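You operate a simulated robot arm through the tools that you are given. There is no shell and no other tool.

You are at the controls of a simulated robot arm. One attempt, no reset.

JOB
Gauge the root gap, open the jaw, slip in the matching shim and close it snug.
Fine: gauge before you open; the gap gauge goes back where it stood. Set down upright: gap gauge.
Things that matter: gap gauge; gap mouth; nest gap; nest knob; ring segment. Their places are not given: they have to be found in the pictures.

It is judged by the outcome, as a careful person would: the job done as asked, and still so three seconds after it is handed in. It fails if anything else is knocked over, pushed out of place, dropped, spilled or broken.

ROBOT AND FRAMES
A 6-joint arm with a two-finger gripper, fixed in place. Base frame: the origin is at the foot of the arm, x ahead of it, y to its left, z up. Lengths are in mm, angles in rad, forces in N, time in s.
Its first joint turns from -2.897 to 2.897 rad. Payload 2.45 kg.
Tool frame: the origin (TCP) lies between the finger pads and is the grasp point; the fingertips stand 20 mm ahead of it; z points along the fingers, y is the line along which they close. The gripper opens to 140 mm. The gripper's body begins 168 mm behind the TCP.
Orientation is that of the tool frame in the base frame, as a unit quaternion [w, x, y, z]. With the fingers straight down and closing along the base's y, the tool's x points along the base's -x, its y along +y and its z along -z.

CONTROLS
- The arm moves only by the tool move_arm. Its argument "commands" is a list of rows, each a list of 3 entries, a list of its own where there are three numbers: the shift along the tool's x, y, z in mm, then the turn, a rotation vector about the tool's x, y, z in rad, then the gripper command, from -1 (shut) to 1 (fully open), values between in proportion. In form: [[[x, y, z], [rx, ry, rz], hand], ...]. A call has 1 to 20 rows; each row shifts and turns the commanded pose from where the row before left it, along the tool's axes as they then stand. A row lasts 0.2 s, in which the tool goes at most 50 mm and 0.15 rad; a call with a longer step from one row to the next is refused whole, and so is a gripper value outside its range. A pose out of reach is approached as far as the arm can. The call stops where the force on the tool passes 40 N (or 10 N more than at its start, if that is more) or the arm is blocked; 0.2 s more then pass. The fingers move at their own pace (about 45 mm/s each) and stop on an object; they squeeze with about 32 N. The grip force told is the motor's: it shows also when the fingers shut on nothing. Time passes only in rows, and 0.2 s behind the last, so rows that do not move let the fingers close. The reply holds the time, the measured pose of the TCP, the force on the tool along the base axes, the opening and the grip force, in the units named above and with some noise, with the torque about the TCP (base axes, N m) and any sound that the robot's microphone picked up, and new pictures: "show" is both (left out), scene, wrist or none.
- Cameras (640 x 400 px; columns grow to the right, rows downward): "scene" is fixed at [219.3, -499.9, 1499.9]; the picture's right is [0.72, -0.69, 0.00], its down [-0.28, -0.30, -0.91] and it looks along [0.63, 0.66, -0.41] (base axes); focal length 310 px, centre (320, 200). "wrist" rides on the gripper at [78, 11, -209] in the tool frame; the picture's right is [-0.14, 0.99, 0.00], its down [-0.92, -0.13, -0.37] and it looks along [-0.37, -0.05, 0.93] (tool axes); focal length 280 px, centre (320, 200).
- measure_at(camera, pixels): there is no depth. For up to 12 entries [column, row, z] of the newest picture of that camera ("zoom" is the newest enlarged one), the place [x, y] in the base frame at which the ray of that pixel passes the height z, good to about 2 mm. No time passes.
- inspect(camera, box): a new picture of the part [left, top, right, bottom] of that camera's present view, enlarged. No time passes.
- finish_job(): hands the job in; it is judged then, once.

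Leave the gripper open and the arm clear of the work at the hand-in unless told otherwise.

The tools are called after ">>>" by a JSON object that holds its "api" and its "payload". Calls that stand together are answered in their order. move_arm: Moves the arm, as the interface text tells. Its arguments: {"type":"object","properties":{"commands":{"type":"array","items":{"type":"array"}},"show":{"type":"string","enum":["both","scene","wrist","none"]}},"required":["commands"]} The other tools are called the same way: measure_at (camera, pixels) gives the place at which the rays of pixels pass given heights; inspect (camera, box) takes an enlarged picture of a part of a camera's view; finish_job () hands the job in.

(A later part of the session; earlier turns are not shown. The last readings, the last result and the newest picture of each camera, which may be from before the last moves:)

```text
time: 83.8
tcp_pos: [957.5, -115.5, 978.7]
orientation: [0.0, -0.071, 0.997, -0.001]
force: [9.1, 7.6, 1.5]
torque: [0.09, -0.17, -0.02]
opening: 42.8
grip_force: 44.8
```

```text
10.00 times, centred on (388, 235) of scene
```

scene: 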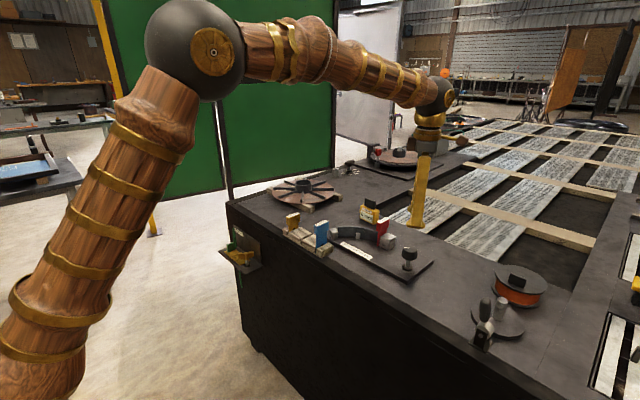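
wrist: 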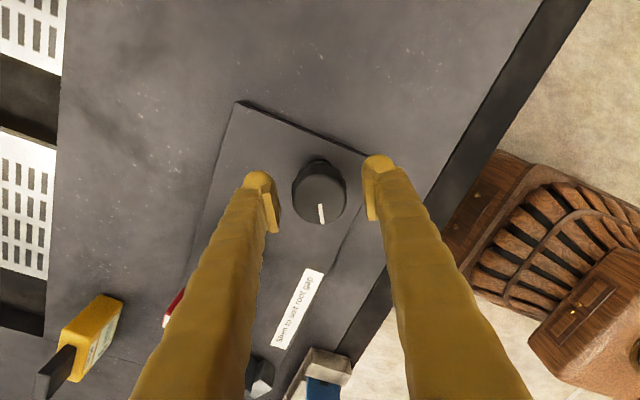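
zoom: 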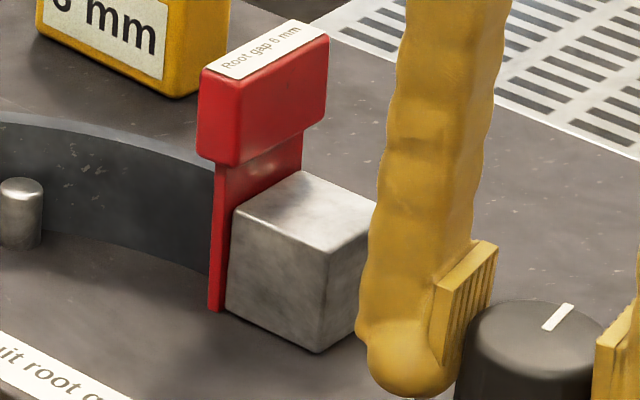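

The shim's head shifted slightly toward the segment, so the jaw has made contact. I'll look closely before going further.

>>> {"api": "inspect", "payload": {"camera": "scene", "box": [366, 215, 406, 252]}}

>>> {"api": "move_arm", "payload": {"commands": [[[0, 0, 0], [0, 0, 0], -0.8]], "show": "wrist"}}

>>> {"api": "inspect", "payload": {"camera": "wrist", "box": [400, 170, 528, 250]}}

```text
10.81 times, centred on (386, 234) of scene
```

zoom: 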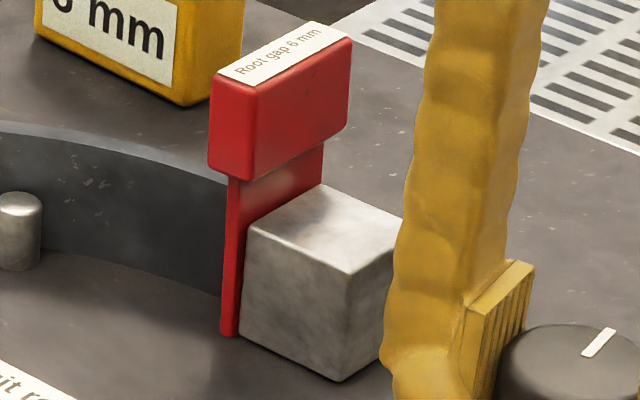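

```text
time: 84.2
tcp_pos: [957.3, -116.2, 977.6]
orientation: [0.0, -0.071, 0.997, 0.0]
force: [11.9, 7.8, 2.4]
torque: [0.09, -0.17, -0.01]
opening: 42.7
grip_force: 45.2
```

wrist: 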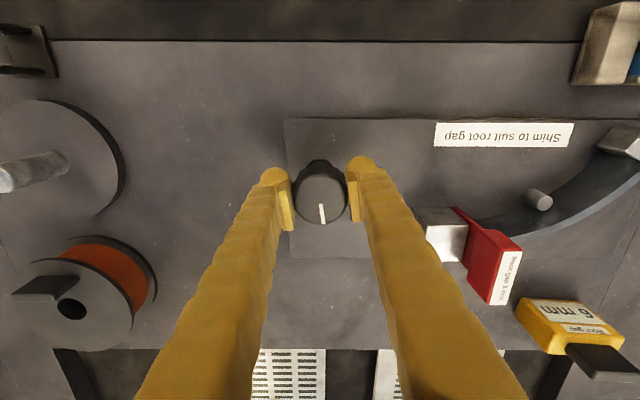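

```text
5.00 times, centred on (464, 210) of wrist
```

zoom: 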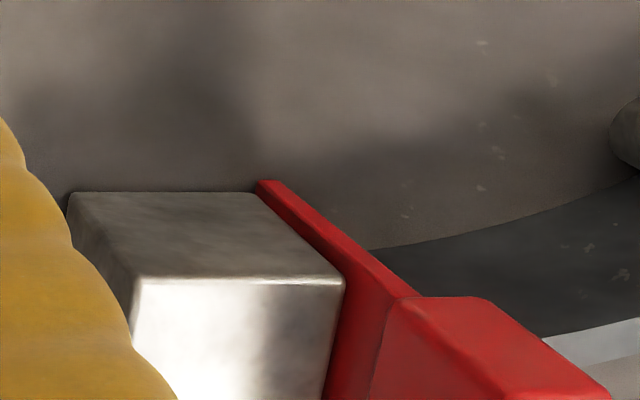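

The blade is against the jaw and close to the segment end. I'll keep closing in small steps, watching the torque.

>>> {"api": "move_arm", "payload": {"commands": [[[0, 0.2, 0], [0, 0, 0.05], -0.8], [[0, 0, 0], [0, 0, 0.05], -0.8], [[0, 0, 0], [0, 0, 0], -0.8]], "show": "none"}}

>>> {"api": "inspect", "payload": {"camera": "scene", "box": [356, 215, 420, 255]}}

```text
time: 85.0
tcp_pos: [958.3, -115.3, 978.3]
orientation: [0.0, -0.021, 1.0, 0.0]
force: [12.1, 6.1, 2.9]
torque: [0.04, -0.08, 0.0]
opening: 42.6
grip_force: 45.0
```

```text
10.00 times, centred on (388, 235) of scene
```

zoom: 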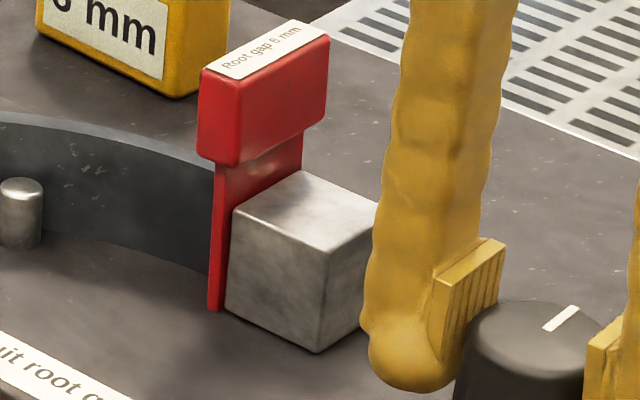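

Still little torque. Continuing slightly further.

>>> {"api": "move_arm", "payload": {"commands": [[[0, 0.2, 0], [0, 0, 0.05], -0.8], [[0, 0, 0], [0, 0, 0.05], -0.8], [[0, 0, 0], [0, 0, 0], -0.8]], "show": "none"}}

>>> {"api": "inspect", "payload": {"camera": "scene", "box": [356, 215, 420, 255]}}

```text
time: 85.8
tcp_pos: [958.3, -114.8, 979.1]
orientation: [0.0, 0.029, 1.0, 0.0]
force: [9.5, 4.2, 0.2]
torque: [0.04, -0.03, 0.01]
opening: 42.9
grip_force: 45.3
```

```text
10.00 times, centred on (388, 235) of scene
```

zoom: 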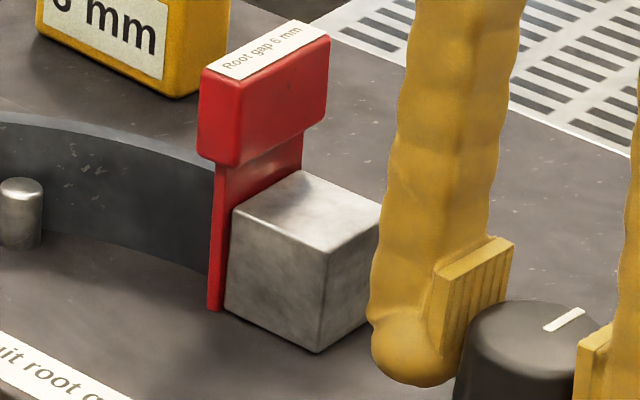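

Still no resistance. I'll continue 0.1 rad more.

>>> {"api": "move_arm", "payload": {"commands": [[[0, 0, 0], [0, 0, 0.05], -0.8], [[0, 0, 0], [0, 0, 0.05], -0.8], [[0, 0, 0], [0, 0, 0], -0.8]], "show": "none"}}

>>> {"api": "inspect", "payload": {"camera": "scene", "box": [366, 225, 422, 260]}}

```text
time: 86.6
tcp_pos: [957.6, -115.5, 979.0]
orientation: [0.001, 0.08, 0.997, -0.001]
force: [7.6, 3.5, 0.2]
torque: [0.03, -0.12, 0.0]
opening: 42.9
grip_force: 45.0
```

```text
11.43 times, centred on (394, 242) of scene
```

zoom: 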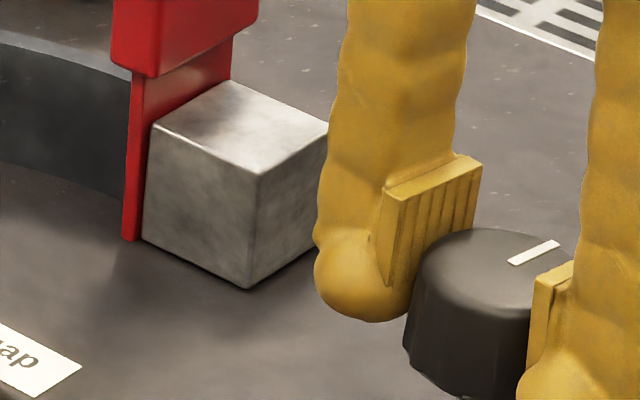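

The knob keeps turning freely. I need to see whether the shim is seated between the jaw and the segment, so I'll look from the wrist camera.

>>> {"api": "move_arm", "payload": {"commands": [[[0, 0, 0], [0, 0, 0], -0.8]], "show": "wrist"}}

>>> {"api": "inspect", "payload": {"camera": "wrist", "box": [400, 150, 560, 250]}}

>>> {"api": "inspect", "payload": {"camera": "scene", "box": [366, 228, 398, 248]}}

```text
time: 87.0
tcp_pos: [957.4, -114.4, 977.5]
orientation: [0.0, 0.078, 0.997, -0.001]
force: [7.7, 5.1, 0.7]
torque: [0.09, -0.09, 0.03]
opening: 42.8
grip_force: 45.1
```

wrist: 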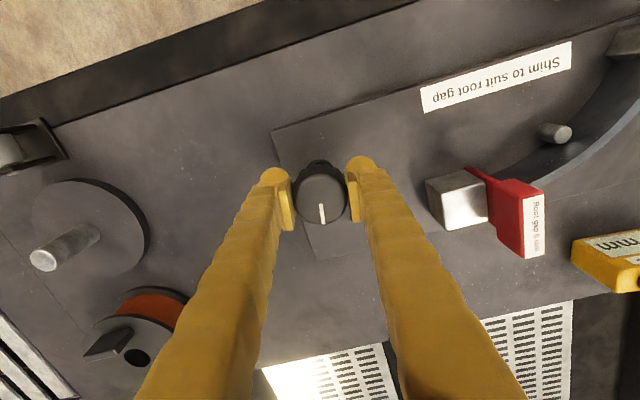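

```text
4.00 times, centred on (480, 200) of wrist
```

zoom: 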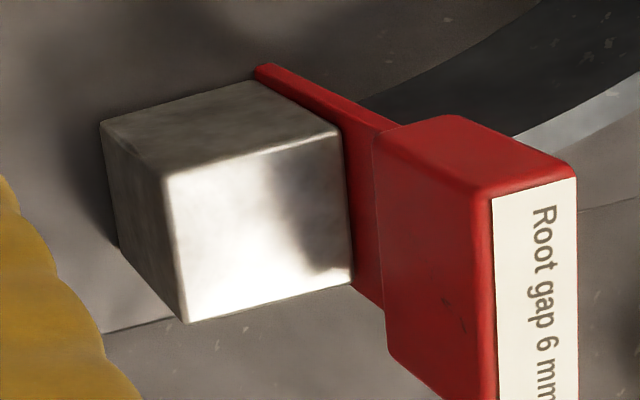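

```text
16.00 times, centred on (382, 238) of scene
```

zoom: 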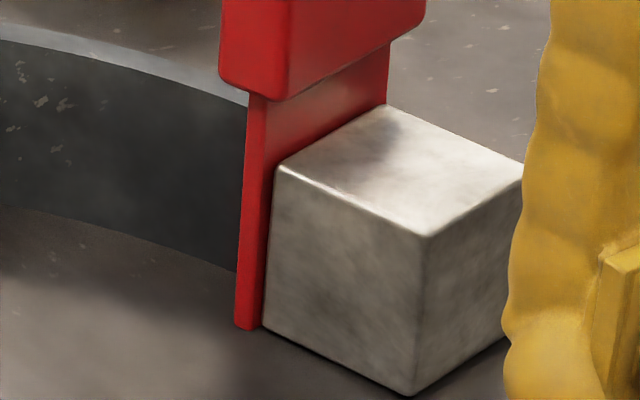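

>>> {"api": "measure_at", "payload": {"camera": "wrist", "pixels": [[485, 182.5, 954], [487.5, 220.5, 954], [441.25, 195, 954], [446.25, 230.5, 954], [465, 166, 917], [490, 174.5, 917]]}}

```text
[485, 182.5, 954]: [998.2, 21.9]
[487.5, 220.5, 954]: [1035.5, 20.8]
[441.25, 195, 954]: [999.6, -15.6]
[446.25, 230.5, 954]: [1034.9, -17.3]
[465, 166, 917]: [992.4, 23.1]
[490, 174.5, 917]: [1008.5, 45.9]
```

The jaw face reads y≈21.5, essentially where it was when the gap was 6 mm, so the shim is about snug. I'll compare the same zoom as before to see if the jaw is still moving.

>>> {"api": "inspect", "payload": {"camera": "scene", "box": [356, 215, 420, 255]}}

```text
10.00 times, centred on (388, 235) of scene
```

zoom: 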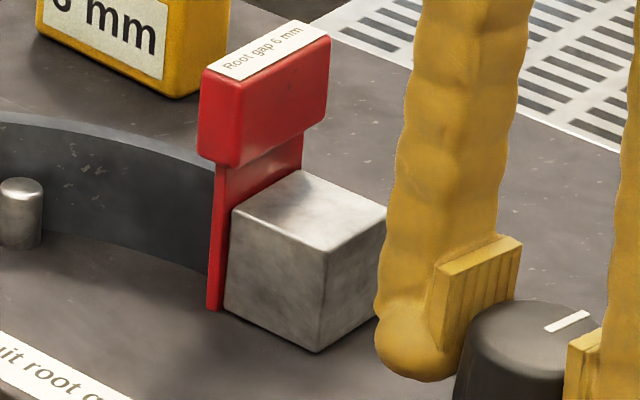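

I'll zoom on the blade itself to judge its lean and contact.

>>> {"api": "inspect", "payload": {"camera": "scene", "box": [372, 219, 396, 249]}}

>>> {"api": "inspect", "payload": {"camera": "wrist", "box": [455, 155, 519, 195]}}

```text
13.33 times, centred on (384, 234) of scene
```

zoom: 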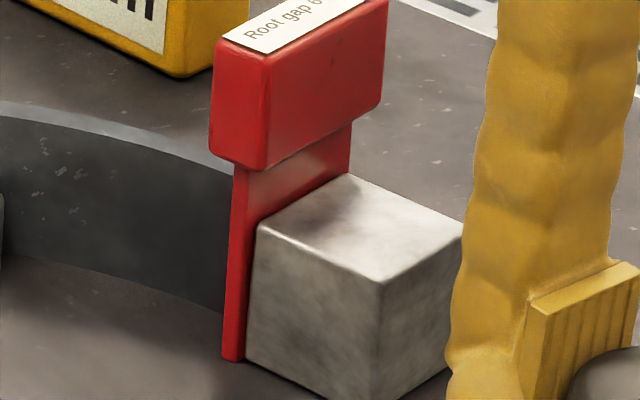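

```text
10.00 times, centred on (487, 175) of wrist
```

zoom: 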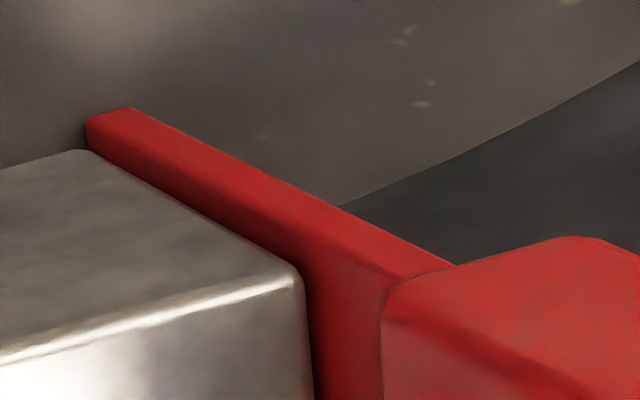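

The blade leans slightly (about 0.02 rad) with a hairline gap at the jaw's top, so it isn't fully snug yet. I'll turn a little more.

>>> {"api": "move_arm", "payload": {"commands": [[[-0.3, 0.2, 0], [0, 0, 0.05], -0.8], [[0, 0, 0], [0, 0, 0.05], -0.8], [[0, 0, 0], [0, 0, 0], -0.8], [[0, 0, 0], [0, 0, 0], -0.8]], "show": "none"}}

>>> {"api": "inspect", "payload": {"camera": "scene", "box": [372, 219, 396, 249]}}

```text
time: 88.0
tcp_pos: [958.1, -114.5, 978.8]
orientation: [0.0, 0.129, 0.992, -0.001]
force: [6.5, 5.2, 0.0]
torque: [0.04, -0.07, 0.04]
opening: 42.8
grip_force: 44.9
```

```text
13.33 times, centred on (384, 234) of scene
```

zoom: 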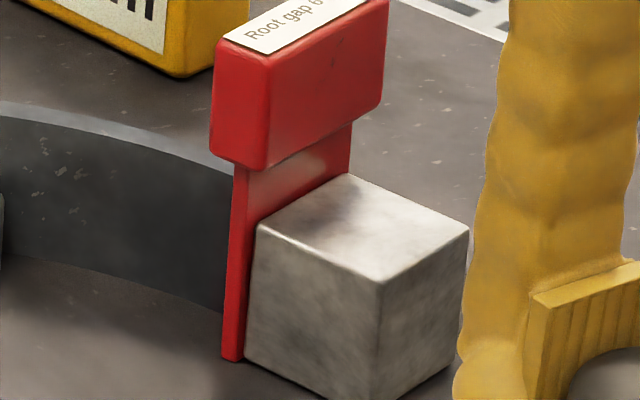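

Torque is inching up (0.04). I'll turn another 0.1–0.15 rad, watching the torque and the jaw.

>>> {"api": "move_arm", "payload": {"commands": [[[-0.3, 0.2, 0], [0, 0, 0.05], -0.8], [[0, 0, 0], [0, 0, 0.05], -0.8], [[0, 0, 0], [0, 0, 0.05], -0.8], [[0, 0, 0], [0, 0, 0], -0.8], [[0, 0, 0], [0, 0, 0], -0.8]], "show": "none"}}

>>> {"api": "inspect", "payload": {"camera": "scene", "box": [372, 219, 396, 249]}}

>>> {"api": "inspect", "payload": {"camera": "scene", "box": [356, 215, 420, 265]}}

```text
time: 89.2
tcp_pos: [959.4, -114.5, 977.8]
orientation: [0.0, 0.202, 0.979, -0.001]
force: [-10.2, 6.1, 0.0]
torque: [0.08, 0.14, 0.01]
opening: 42.8
grip_force: 44.6
```

```text
13.33 times, centred on (384, 234) of scene
```

zoom: 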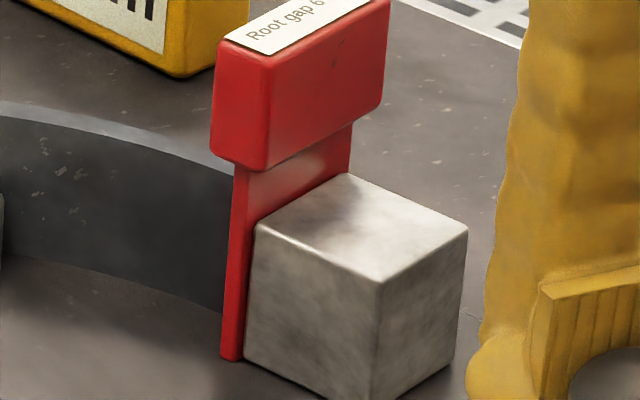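

```text
8.00 times, centred on (388, 240) of scene
```

zoom: 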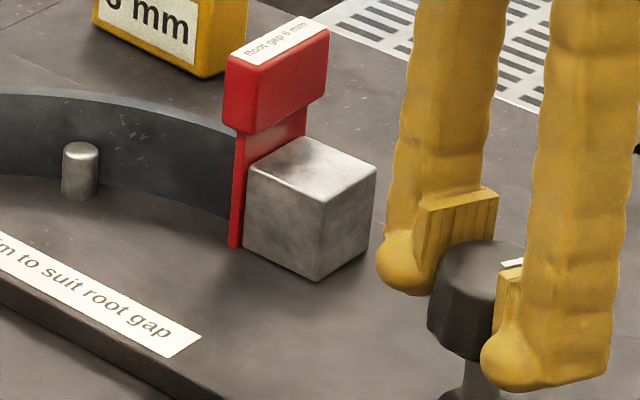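

The jaw is still creeping in past its original angle. I want to be sure the segment itself isn't being pushed, so I'll check its far end and pins.

>>> {"api": "inspect", "payload": {"camera": "scene", "box": [325, 215, 405, 265]}}

>>> {"api": "move_arm", "payload": {"commands": [[[0, 0, 0], [0, 0, 0], -0.8]], "show": "wrist"}}

>>> {"api": "inspect", "payload": {"camera": "wrist", "box": [440, 90, 600, 190]}}

```text
8.00 times, centred on (365, 240) of scene
```

zoom: 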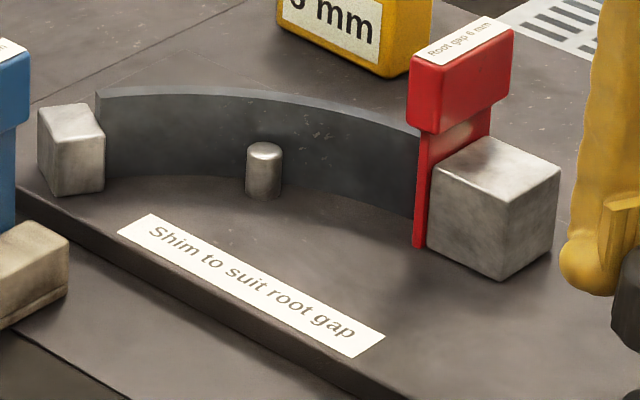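

```text
time: 89.6
tcp_pos: [958.5, -115.2, 978.3]
orientation: [-0.001, 0.202, 0.979, 0.0]
force: [-14.3, 5.3, -0.7]
torque: [0.06, 0.22, 0.01]
opening: 42.7
grip_force: 44.7
```

wrist: 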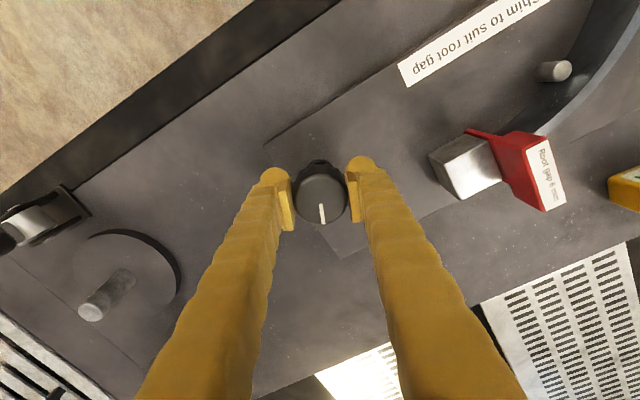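

```text
4.00 times, centred on (520, 140) of wrist
```

zoom: 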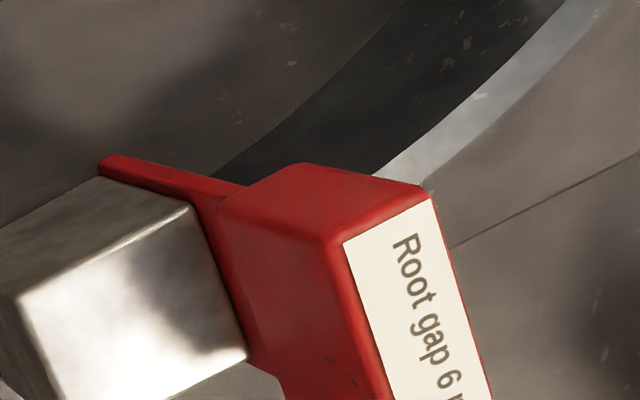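

The segment, pins and far block sit exactly where they did. I'll relieve the side load and turn another 0.15 rad, comparing jaw position and torque.

>>> {"api": "move_arm", "payload": {"commands": [[[0.6, 0, 0], [0, 0, 0.05], -0.8], [[0, 0, 0], [0, 0, 0.05], -0.8], [[0, 0, 0], [0, 0, 0.05], -0.8], [[0, 0, 0], [0, 0, 0], -0.8], [[0, 0, 0], [0, 0, 0], -0.8]], "show": "none"}}

>>> {"api": "inspect", "payload": {"camera": "scene", "box": [372, 219, 396, 249]}}

```text
time: 90.8
tcp_pos: [959.0, -114.5, 978.8]
orientation: [0.001, 0.275, 0.962, 0.0]
force: [8.1, 3.1, -5.3]
torque: [-0.01, -0.22, -0.01]
opening: 42.6
grip_force: 45.3
```

```text
13.33 times, centred on (384, 234) of scene
```

zoom: 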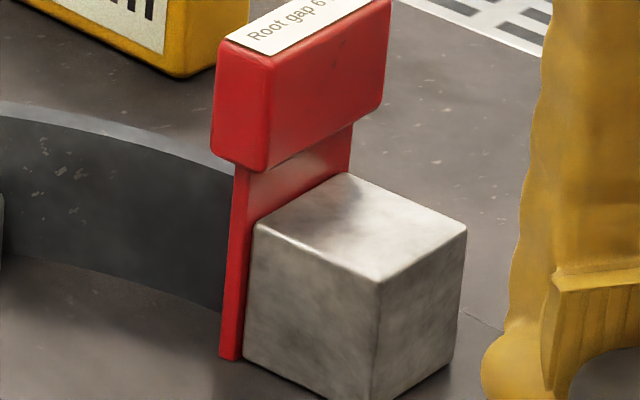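

The shim is straightening, with its edge now about parallel to the jaw's edge. A little more should make it snug; I'll turn another 0.1 rad.

>>> {"api": "move_arm", "payload": {"commands": [[[-0.3, 0, 0], [0, 0, 0.05], -0.8], [[0, 0, 0], [0, 0, 0.05], -0.8], [[0, 0, 0], [0, 0, 0], -0.8], [[0, 0, 0], [0, 0, 0], -0.8]], "show": "none"}}

>>> {"api": "inspect", "payload": {"camera": "scene", "box": [372, 219, 396, 249]}}

```text
time: 91.8
tcp_pos: [959.0, -114.7, 979.8]
orientation: [0.001, 0.323, 0.946, 0.0]
force: [6.8, 9.2, -1.7]
torque: [0.17, -0.01, 0.06]
opening: 42.6
grip_force: 44.5
```

```text
13.33 times, centred on (384, 234) of scene
```

zoom: 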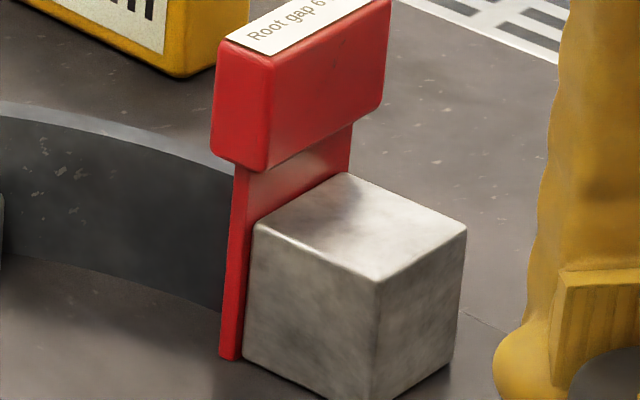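

No visible movement of shim or jaw this time, and torque is up to 0.06. One more 0.1 rad to confirm it's tight.

>>> {"api": "move_arm", "payload": {"commands": [[[0, 0.2, 0], [0, 0, 0.05], -0.8], [[0, 0, 0], [0, 0, 0.05], -0.8], [[0, 0, 0], [0, 0, 0], -0.8], [[0, 0, 0], [0, 0, 0], -0.8]], "show": "wrist"}}

>>> {"api": "inspect", "payload": {"camera": "scene", "box": [372, 219, 396, 249]}}

>>> {"api": "inspect", "payload": {"camera": "wrist", "box": [240, 130, 400, 230]}}

```text
time: 92.8
tcp_pos: [959.4, -114.9, 979.0]
orientation: [-0.001, 0.369, 0.929, 0.0]
force: [7.1, 11.1, 2.2]
torque: [0.11, -0.04, 0.02]
opening: 42.8
grip_force: 45.3
```

wrist: 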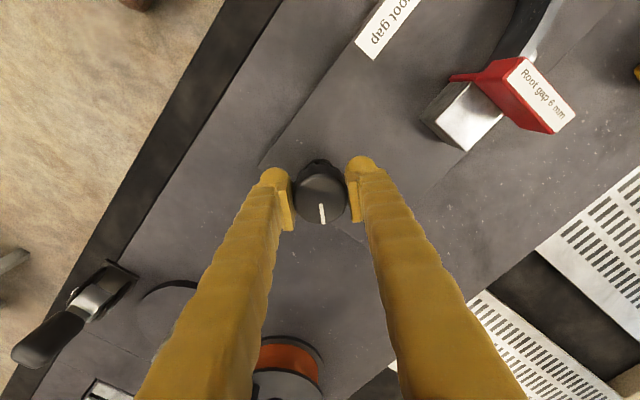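

```text
13.33 times, centred on (384, 234) of scene
```

zoom: 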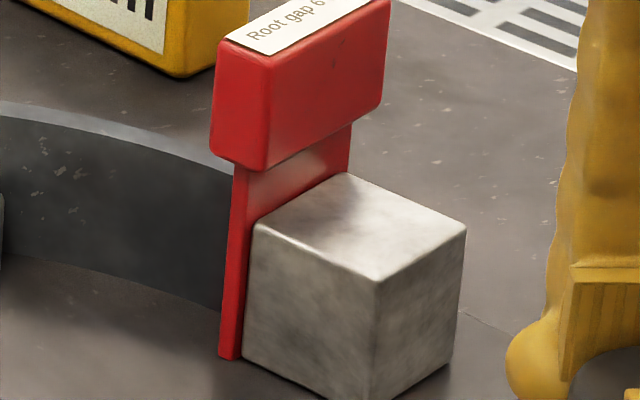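

```text
4.00 times, centred on (320, 180) of wrist
```

zoom: 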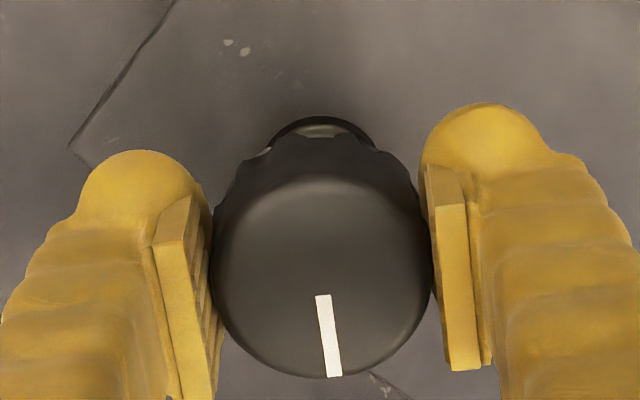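

The knob still turns with the gripper (mark aligned), while the jaw and shim look still. I'll take a finer zoom on the jaw and blade as a reference before another small turn.

>>> {"api": "inspect", "payload": {"camera": "scene", "box": [374, 230, 398, 245]}}

>>> {"api": "inspect", "payload": {"camera": "scene", "box": [370, 215, 394, 230]}}

```text
16.00 times, centred on (386, 238) of scene
```

zoom: 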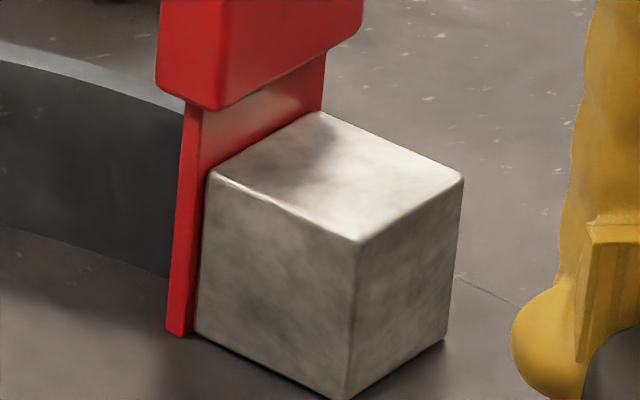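

```text
16.00 times, centred on (382, 222) of scene
```

zoom: 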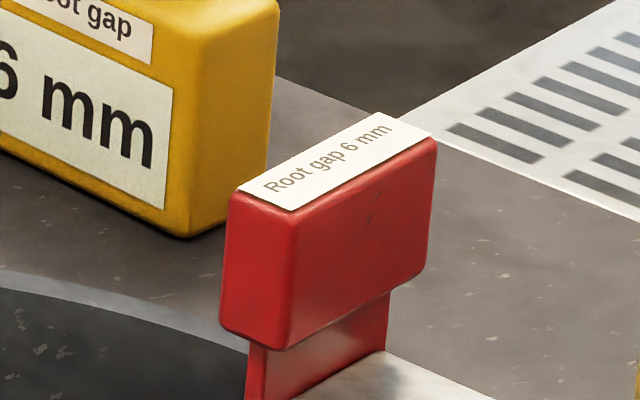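

I'll release the knob and rise, then look straight down at the nest to measure the jaw, blade and segment precisely.

>>> {"api": "move_arm", "payload": {"commands": [[[0, 0, 0], [0, 0, 0], -0.2], [[0, 0, 0], [0, 0, 0], 0], [[0, 0, 0], [0, 0, 0], 0], [[0, 0, -15], [0, 0, 0], 0], [[0, 0, -30], [0, 0, 0], 0], [[0, 0, -40], [0, 0, 0], 0], [[0, 0, -40], [0, 0, 0], 0], [[0, 0, 0], [0, 0, -0.15], 0], [[0, 0, 0], [0, 0, -0.15], 0], [[0, 0, 0], [0, 0, -0.15], 0], [[0, 0, 0], [0, 0, -0.15], 0], [[0, 0, 0], [0, 0, -0.15], 0], [[0, 0, 0], [0, 0, 0], 0]], "show": "scene"}}

>>> {"api": "inspect", "payload": {"camera": "scene", "box": [356, 215, 436, 265]}}

```text
time: 95.6
tcp_pos: [958.7, -114.8, 1103.9]
orientation: [0.0, 0.003, 1.0, -0.001]
force: [0.9, 0.1, 0.5]
torque: [-0.01, 0.0, 0.01]
opening: 69.9
grip_force: 0.1
```

scene: 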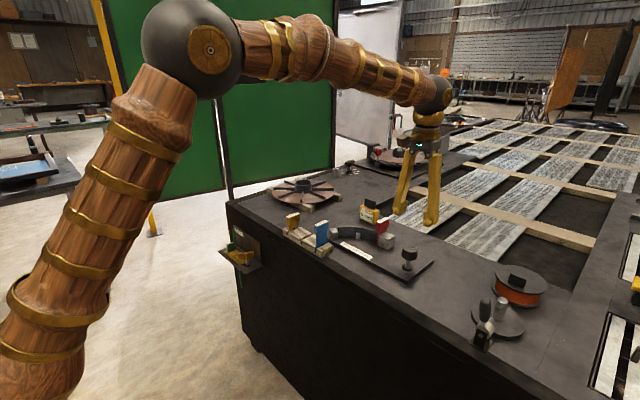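

```text
8.00 times, centred on (396, 240) of scene
```

zoom: 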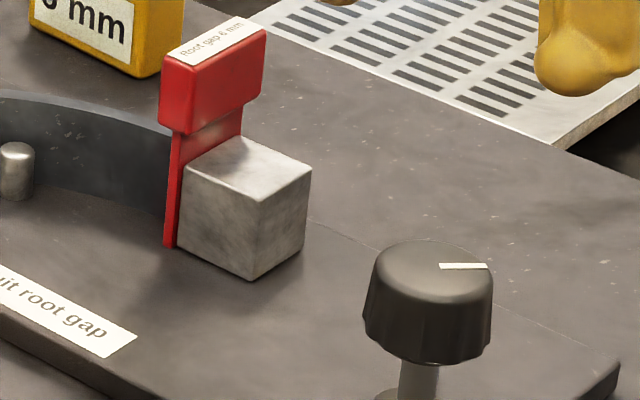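

The knob mark has rotated past its starting angle. I'll move to the same overhead viewpoint as when I measured the open gap, for a direct comparison.

>>> {"api": "move_arm", "payload": {"commands": [[[-32.5, 34.5, 0], [0, 0, 0], 0.5], [[-32.5, 34.5, 0], [0, 0, 0], 0.5], [[-32.5, 34.5, 5], [0, 0, 0], 1], [[-32.5, 34.5, 6], [0, 0, 0], 1], [[0, 0, 0], [0, 0, 0], 1], [[0, 0, 0], [0, 0, 0], 1]], "show": "wrist"}}

>>> {"api": "inspect", "payload": {"camera": "wrist", "box": [250, 60, 346, 120]}}

>>> {"api": "inspect", "payload": {"camera": "wrist", "box": [300, 0, 460, 100]}}

```text
time: 97.0
tcp_pos: [1089.5, 23.3, 1091.5]
orientation: [0.001, 0.003, 1.0, -0.001]
force: [0.0, -0.1, 0.3]
torque: [-0.02, 0.03, 0.02]
opening: 139.9
grip_force: 0.1
```

wrist: 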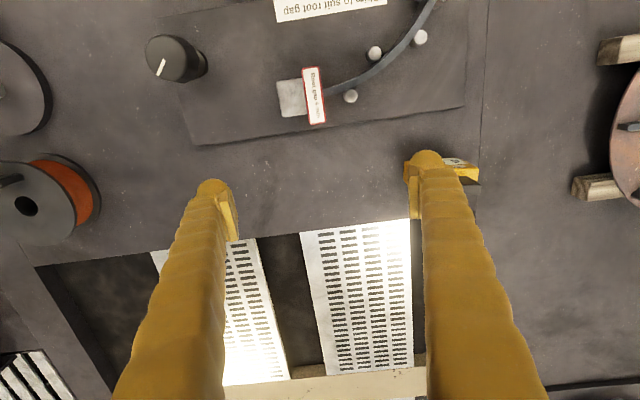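

```text
6.67 times, centred on (298, 90) of wrist
```

zoom: 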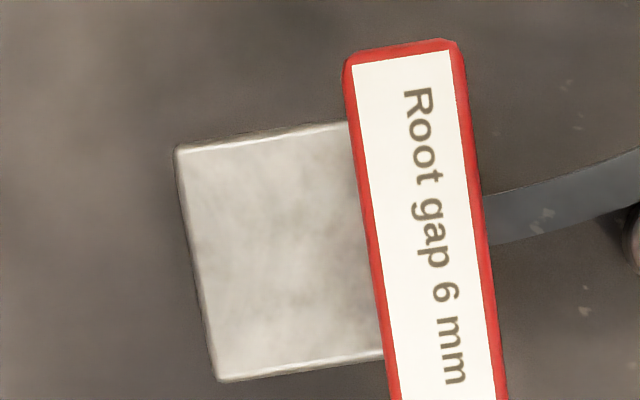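

```text
4.00 times, centred on (380, 50) of wrist
```

zoom: 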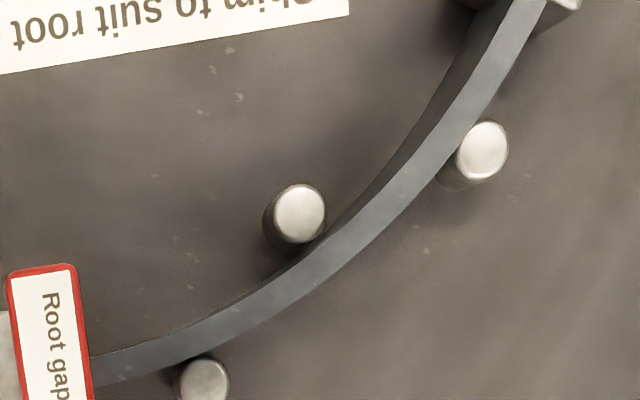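

I'll measure the jaw edges, the head and the segment in this view to compare with before.

>>> {"api": "measure_at", "payload": {"camera": "wrist", "pixels": [[276.5, 82.2, 954], [282.7, 117, 954], [305.5, 94.5, 1005], [322, 94.5, 1005], [301.7, 69, 1005], [318.2, 66, 1005], [308.4, 119.7, 1005], [325.6, 117, 1005], [374.8, 53.5, 954], [350.9, 96, 954], [420.6, 37.4, 954]]}}

>>> {"api": "inspect", "payload": {"camera": "wrist", "box": [270, 62, 326, 130]}}

```text
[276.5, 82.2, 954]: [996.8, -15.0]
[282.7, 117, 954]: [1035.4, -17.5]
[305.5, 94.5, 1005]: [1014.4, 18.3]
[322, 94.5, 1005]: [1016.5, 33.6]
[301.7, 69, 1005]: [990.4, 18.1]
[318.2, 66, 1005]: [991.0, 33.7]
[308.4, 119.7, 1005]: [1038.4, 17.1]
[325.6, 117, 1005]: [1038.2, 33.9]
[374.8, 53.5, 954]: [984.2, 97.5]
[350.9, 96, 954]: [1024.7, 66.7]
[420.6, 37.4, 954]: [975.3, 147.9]
```

```text
5.88 times, centred on (298, 96) of wrist
```

zoom: 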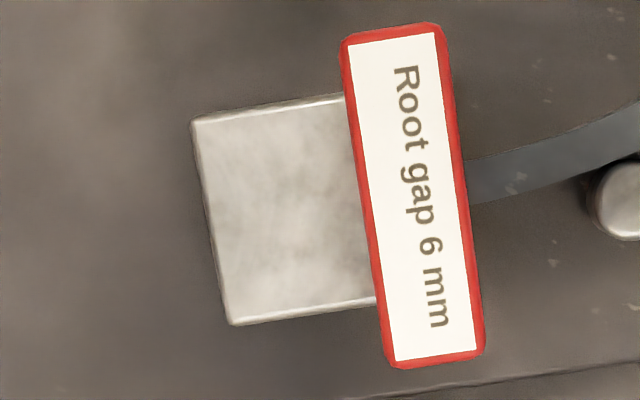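

The jaw face is near y≈22.5 and the head centre is y≈25.9, which fits a 6 mm blade held between jaw and segment end (28.4–28.9). I'll check the blade's verticality from the scene camera.

>>> {"api": "inspect", "payload": {"camera": "scene", "box": [370, 232, 394, 247]}}

>>> {"api": "inspect", "payload": {"camera": "scene", "box": [368, 218, 396, 252]}}

```text
16.00 times, centred on (382, 240) of scene
```

zoom: 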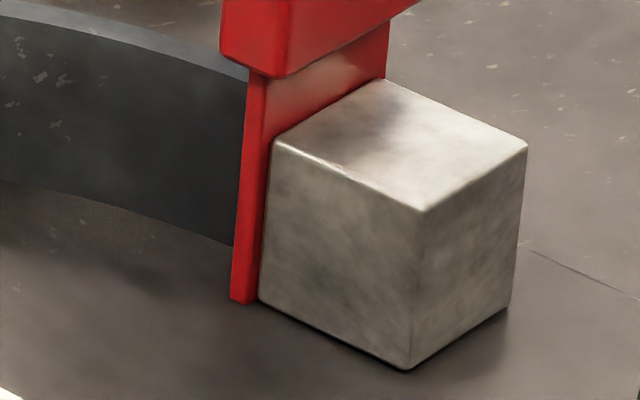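

```text
11.76 times, centred on (382, 235) of scene
```

zoom: 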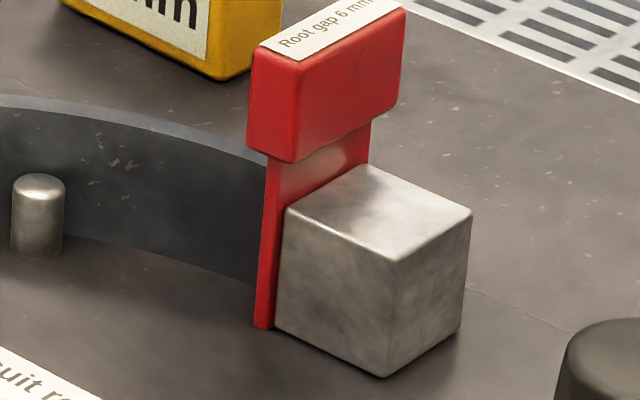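

The blade reads almost vertical (lean of 0.012 rad at most), but I want positive evidence of snugness. I'll go back to the knob and tighten a touch more while watching the jaw and torque.

>>> {"api": "move_arm", "payload": {"commands": [[[32.5, -35, -5], [0, 0, 0], 0.5], [[32.5, -35, -4], [0, 0, 0], 0.2], [[32.5, -35, 0], [0, 0, 0], 0], [[32.5, -35, 0], [0, 0, 0], 0], [[0, 0, 0], [0, 0, 0], 0], [[0, 0, 0], [0, 0, 0], 0]], "show": "wrist"}}

>>> {"api": "inspect", "payload": {"camera": "wrist", "box": [240, 110, 400, 210]}}

```text
time: 98.4
tcp_pos: [959.2, -115.8, 1101.0]
orientation: [0.001, 0.003, 1.0, 0.0]
force: [0.1, -0.2, 0.8]
torque: [0.03, 0.01, -0.01]
opening: 69.8
grip_force: 0.2
```

wrist: 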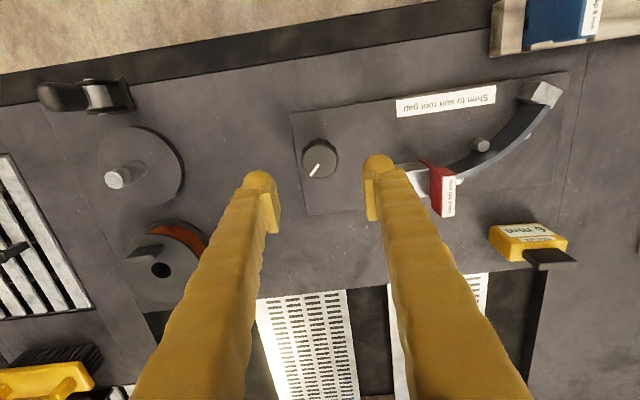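

```text
4.00 times, centred on (320, 160) of wrist
```

zoom: 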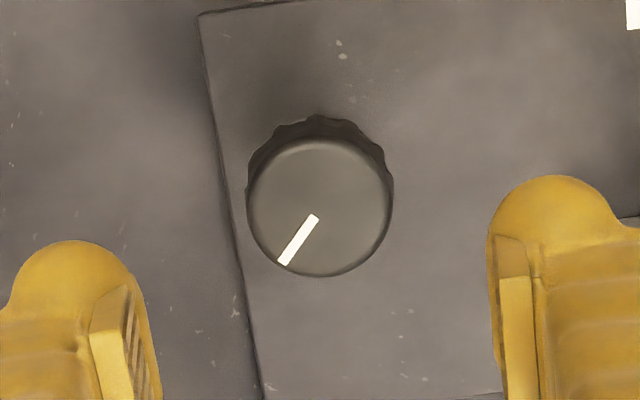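

The knob is centred on the tool axis, so I'll descend and close on it.

>>> {"api": "move_arm", "payload": {"commands": [[[0, 0, 30], [0, 0, 0], 0], [[0, 0, 30], [0, 0, 0], 0], [[0, 0, 30], [0, 0, 0], 0], [[0, 0, 20], [0, 0, 0], 0], [[0, 0, 12], [0, 0, 0], 0], [[0, 0, 0], [0, 0, 0], 0], [[0, 0, 0], [0, 0, 0], -0.2], [[0, 0, 0], [0, 0, 0], -0.5], [[0, 0, 0], [0, 0, 0], -0.8], [[0, 0, 0], [0, 0, 0], -0.8], [[0, 0, 0], [0, 0, 0], -0.8]], "show": "none"}}

>>> {"api": "inspect", "payload": {"camera": "scene", "box": [370, 232, 394, 247]}}

```text
time: 100.8
tcp_pos: [958.3, -115.5, 979.2]
orientation: [0.0, 0.004, 1.0, 0.0]
force: [-0.4, 24.7, -2.4]
torque: [0.21, -0.03, 0.03]
opening: 43.6
grip_force: 44.6
```

```text
16.00 times, centred on (382, 240) of scene
```

zoom: 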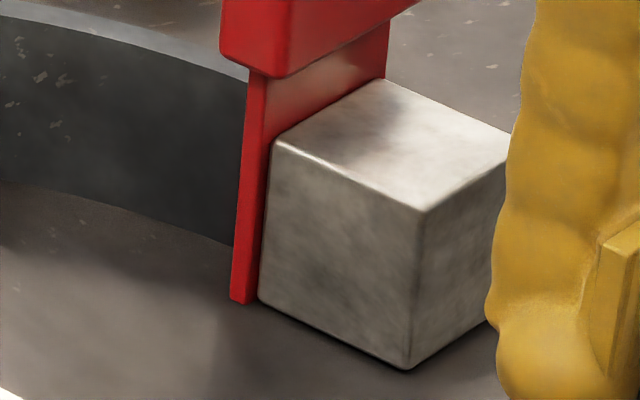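

Gripped with a 25 N side load. I'll ease +1.1 in tool y, then turn 0.15 rad clockwise.

>>> {"api": "move_arm", "payload": {"commands": [[[0, 1.1, 0], [0, 0, 0], -0.8], [[0, 0, 0], [0, 0, 0], -0.8], [[0, 0, 0], [0, 0, 0.05], -0.8], [[0, 0, 0], [0, 0, 0.05], -0.8], [[0, 0, 0], [0, 0, 0.05], -0.8], [[0, 0, 0], [0, 0, 0], -0.8], [[0, 0, 0], [0, 0, 0], -0.8]], "show": "none"}}

>>> {"api": "inspect", "payload": {"camera": "scene", "box": [370, 232, 394, 247]}}

```text
time: 102.4
tcp_pos: [958.6, -116.3, 979.7]
orientation: [0.0, 0.078, 0.997, 0.0]
force: [14.0, 12.3, -15.5]
torque: [-0.07, -0.18, -0.01]
opening: 43.4
grip_force: 45.4
```

```text
16.00 times, centred on (382, 240) of scene
```

zoom: 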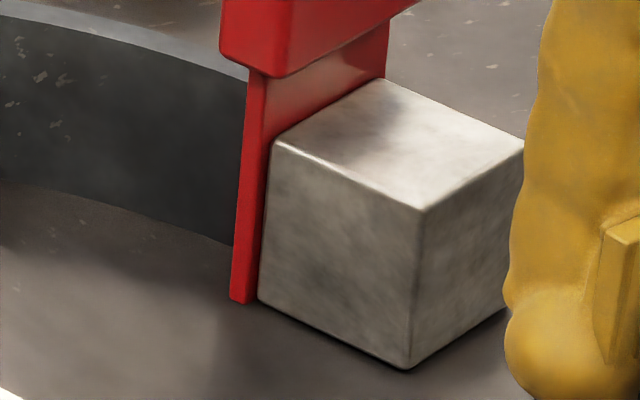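

The jaw hasn't moved visibly. I'll turn another 0.2 rad and compare again.

>>> {"api": "move_arm", "payload": {"commands": [[[-0.4, 0.4, 0], [0, 0, 0.05], -0.8], [[0, 0, 0], [0, 0, 0.05], -0.8], [[0, 0, 0], [0, 0, 0.05], -0.8], [[0, 0, 0], [0, 0, 0.05], -0.8], [[0, 0, 0], [0, 0, 0], -0.8], [[0, 0, 0], [0, 0, 0], -0.8]], "show": "wrist"}}

>>> {"api": "inspect", "payload": {"camera": "scene", "box": [370, 232, 394, 247]}}

>>> {"api": "inspect", "payload": {"camera": "wrist", "box": [240, 130, 400, 230]}}

```text
time: 103.8
tcp_pos: [959.4, -114.7, 978.3]
orientation: [-0.001, 0.176, 0.984, 0.0]
force: [-7.4, 11.8, -13.7]
torque: [0.13, 0.18, -0.03]
opening: 43.5
grip_force: 44.9
```

wrist: 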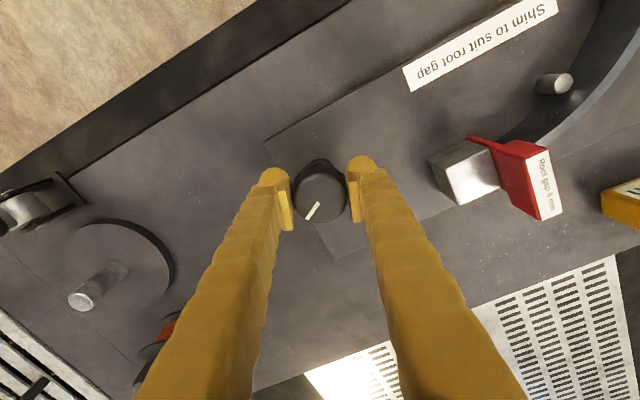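

```text
16.00 times, centred on (382, 240) of scene
```

zoom: 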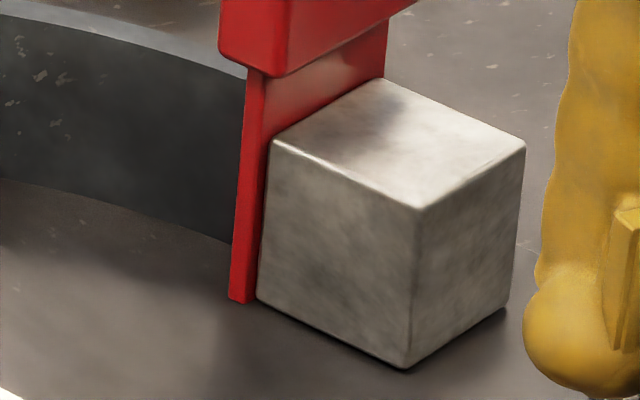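

```text
4.00 times, centred on (320, 180) of wrist
```

zoom: 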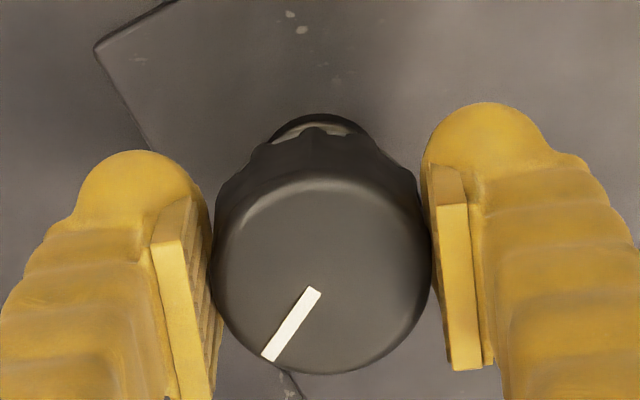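

The jaw, shim and segment may all be creeping together, so I'll check the segment's far end against the far block before doing anything more.

>>> {"api": "inspect", "payload": {"camera": "scene", "box": [325, 215, 405, 265]}}

>>> {"api": "inspect", "payload": {"camera": "scene", "box": [324, 222, 348, 237]}}

>>> {"api": "inspect", "payload": {"camera": "scene", "box": [346, 222, 384, 246]}}

```text
8.00 times, centred on (365, 240) of scene
```

zoom: 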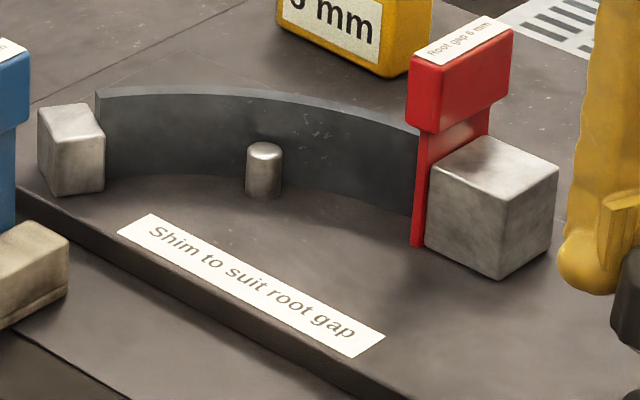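

```text
16.00 times, centred on (336, 230) of scene
```

zoom: 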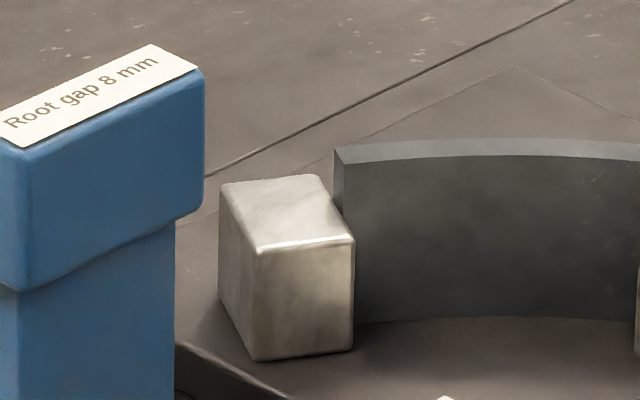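

```text
16.00 times, centred on (365, 234) of scene
```

zoom: 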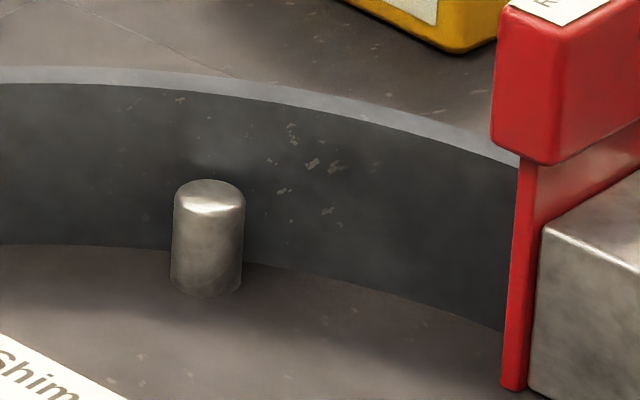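

From the 8x views the jaw and shim have shifted about 2 px (under 1 mm) together since my earlier check. I'll release the knob and recheck from the same overhead viewpoint for a precise comparison.

>>> {"api": "move_arm", "payload": {"commands": [[[0, 0, 0], [0, 0, 0], -0.2], [[0, 0, 0], [0, 0, 0], 0], [[0, 0, 0], [0, 0, 0], 0], [[0, 0, -15], [0, 0, 0], 0], [[0, 0, -30], [0, 0, 0], 0], [[0, 0, -40], [0, 0, 0], 0], [[0, 0, -40], [0, 0, -0.12], 0], [[0, 0, 0], [0, 0, -0.12], 0], [[0, 0, 0], [0, 0, -0.115], 0], [[-32.6, 34.8, 0], [0, 0, 0], 0.5], [[-32.6, 34.8, 0], [0, 0, 0], 0.5], [[-32.6, 34.8, 5], [0, 0, 0], 1], [[-32.6, 34.8, 6], [0, 0, 0], 1], [[0, 0, 0], [0, 0, 0], 1], [[0, 0, 0], [0, 0, 0], 1]], "show": "wrist"}}

>>> {"api": "inspect", "payload": {"camera": "wrist", "box": [250, 60, 346, 120]}}

>>> {"api": "inspect", "payload": {"camera": "wrist", "box": [300, 0, 460, 100]}}

```text
time: 107.0
tcp_pos: [1091.1, 23.1, 1093.5]
orientation: [0.0, 0.001, 1.0, 0.0]
force: [1.1, 0.5, 0.1]
torque: [-0.01, -0.01, -0.04]
opening: 140.1
grip_force: 0.1
```

wrist: 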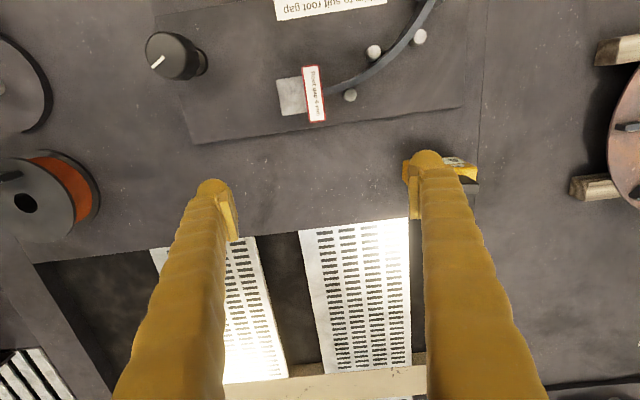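

```text
6.67 times, centred on (298, 90) of wrist
```

zoom: 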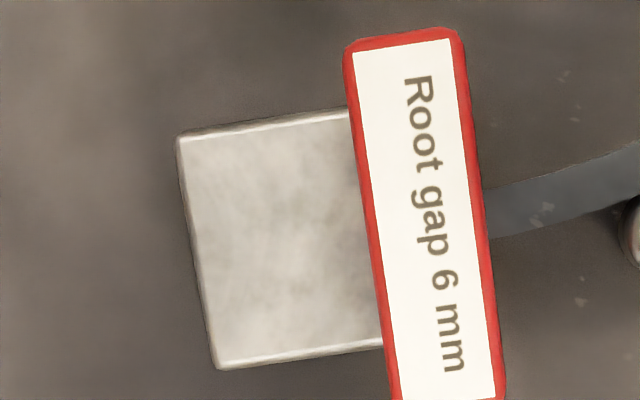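

```text
4.00 times, centred on (380, 50) of wrist
```

zoom: 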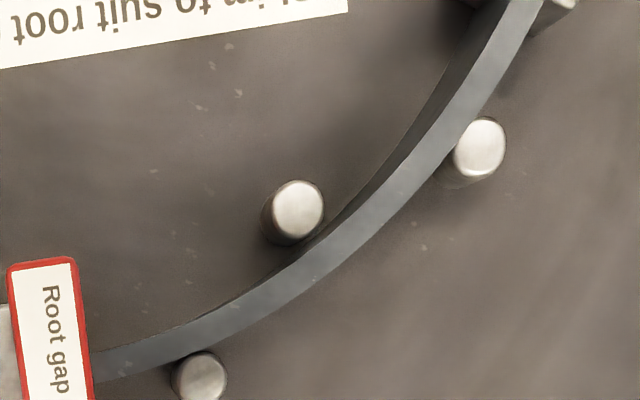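

The jaw hasn't moved relative to the plate despite the extra 0.36 rad of turn, and the segment and pins are in place. So the shim is solidly clamped. I'll retreat up and back, with the gripper open.

>>> {"api": "move_arm", "payload": {"commands": [[[0, 0, -36], [0, 0, 0], 1], [[0, 0, -36], [0, 0, 0], 1], [[0, 0, -36], [0, 0, 0], 1], [[0, 0, -36], [0, 0, 0], 1], [[40, 0, 0], [0, 0, 0], 1], [[40, 0, 0], [0, 0, 0], 1], [[40, 0, 0], [0, 0, 0], 1], [[40, 0, 0], [0, 0, 0], 1], [[40, 0, 0], [0, 0, 0], 1], [[40, 0, 0], [0, 0, 0], 1], [[40, 0, 0], [0, 0, 0], 1], [[40, 0, 0], [0, 0, 0], 1], [[40, 0, 0], [0, 0, 0], 1], [[40, 0, 0], [0, 0, 0], 1], [[35, 0, 0], [0, 0, 0], 1], [[0, 0, 0], [0, 0, 0], 1]], "show": "both"}}

>>> {"api": "inspect", "payload": {"camera": "scene", "box": [270, 180, 450, 292]}}

>>> {"api": "inspect", "payload": {"camera": "scene", "box": [325, 215, 405, 265]}}

>>> {"api": "inspect", "payload": {"camera": "scene", "box": [370, 232, 394, 247]}}

```text
time: 110.4
tcp_pos: [654.3, 26.5, 1236.2]
orientation: [0.001, 0.001, 1.0, 0.0]
force: [0.8, -1.3, 0.2]
torque: [0.05, 0.03, -0.02]
opening: 140.0
grip_force: 0.0
```

scene: 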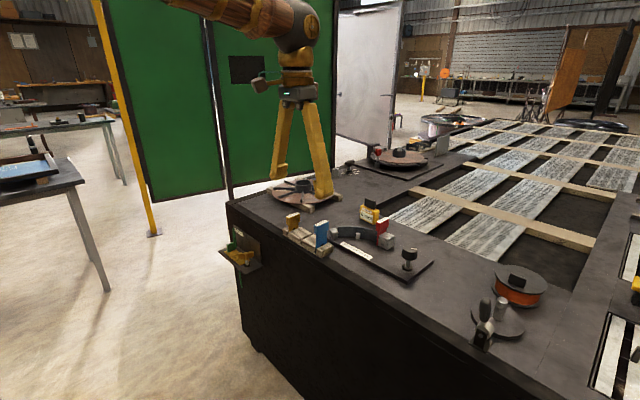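
wrist: 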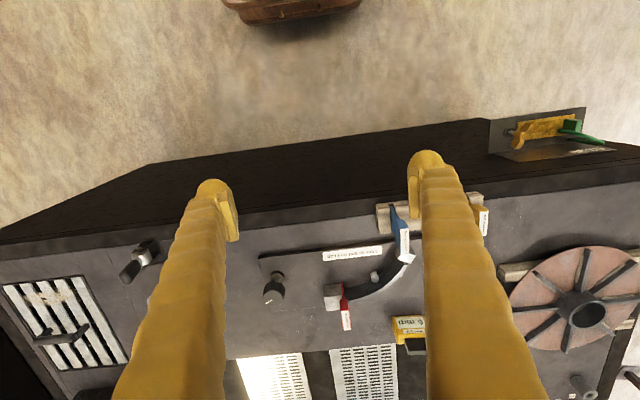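

```text
3.56 times, centred on (360, 236) of scene
```

zoom: 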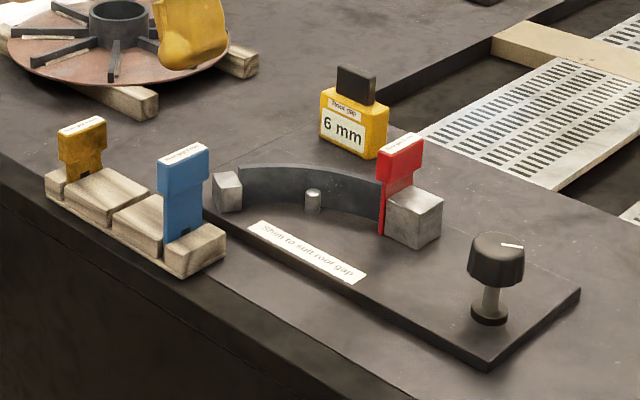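

```text
8.00 times, centred on (365, 240) of scene
```

zoom: 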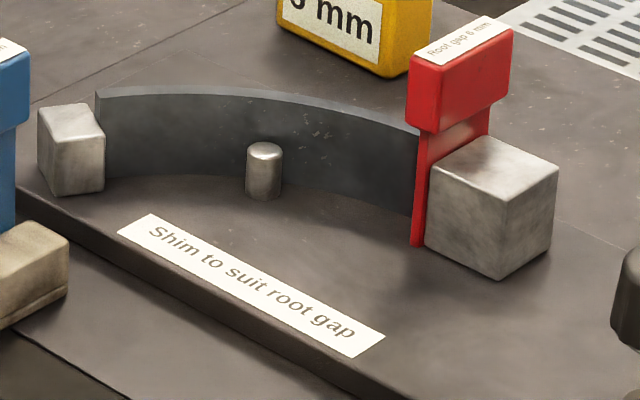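

```text
16.00 times, centred on (382, 240) of scene
```

zoom: 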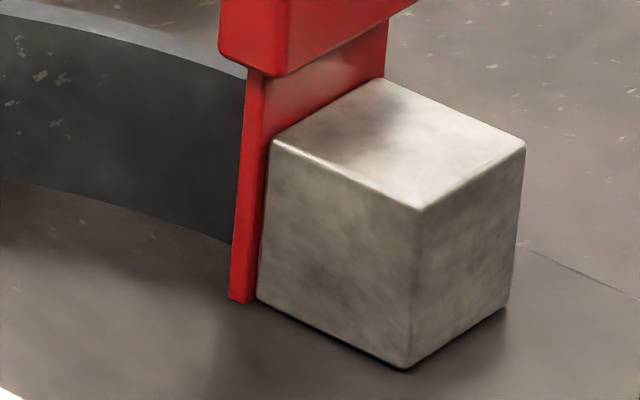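

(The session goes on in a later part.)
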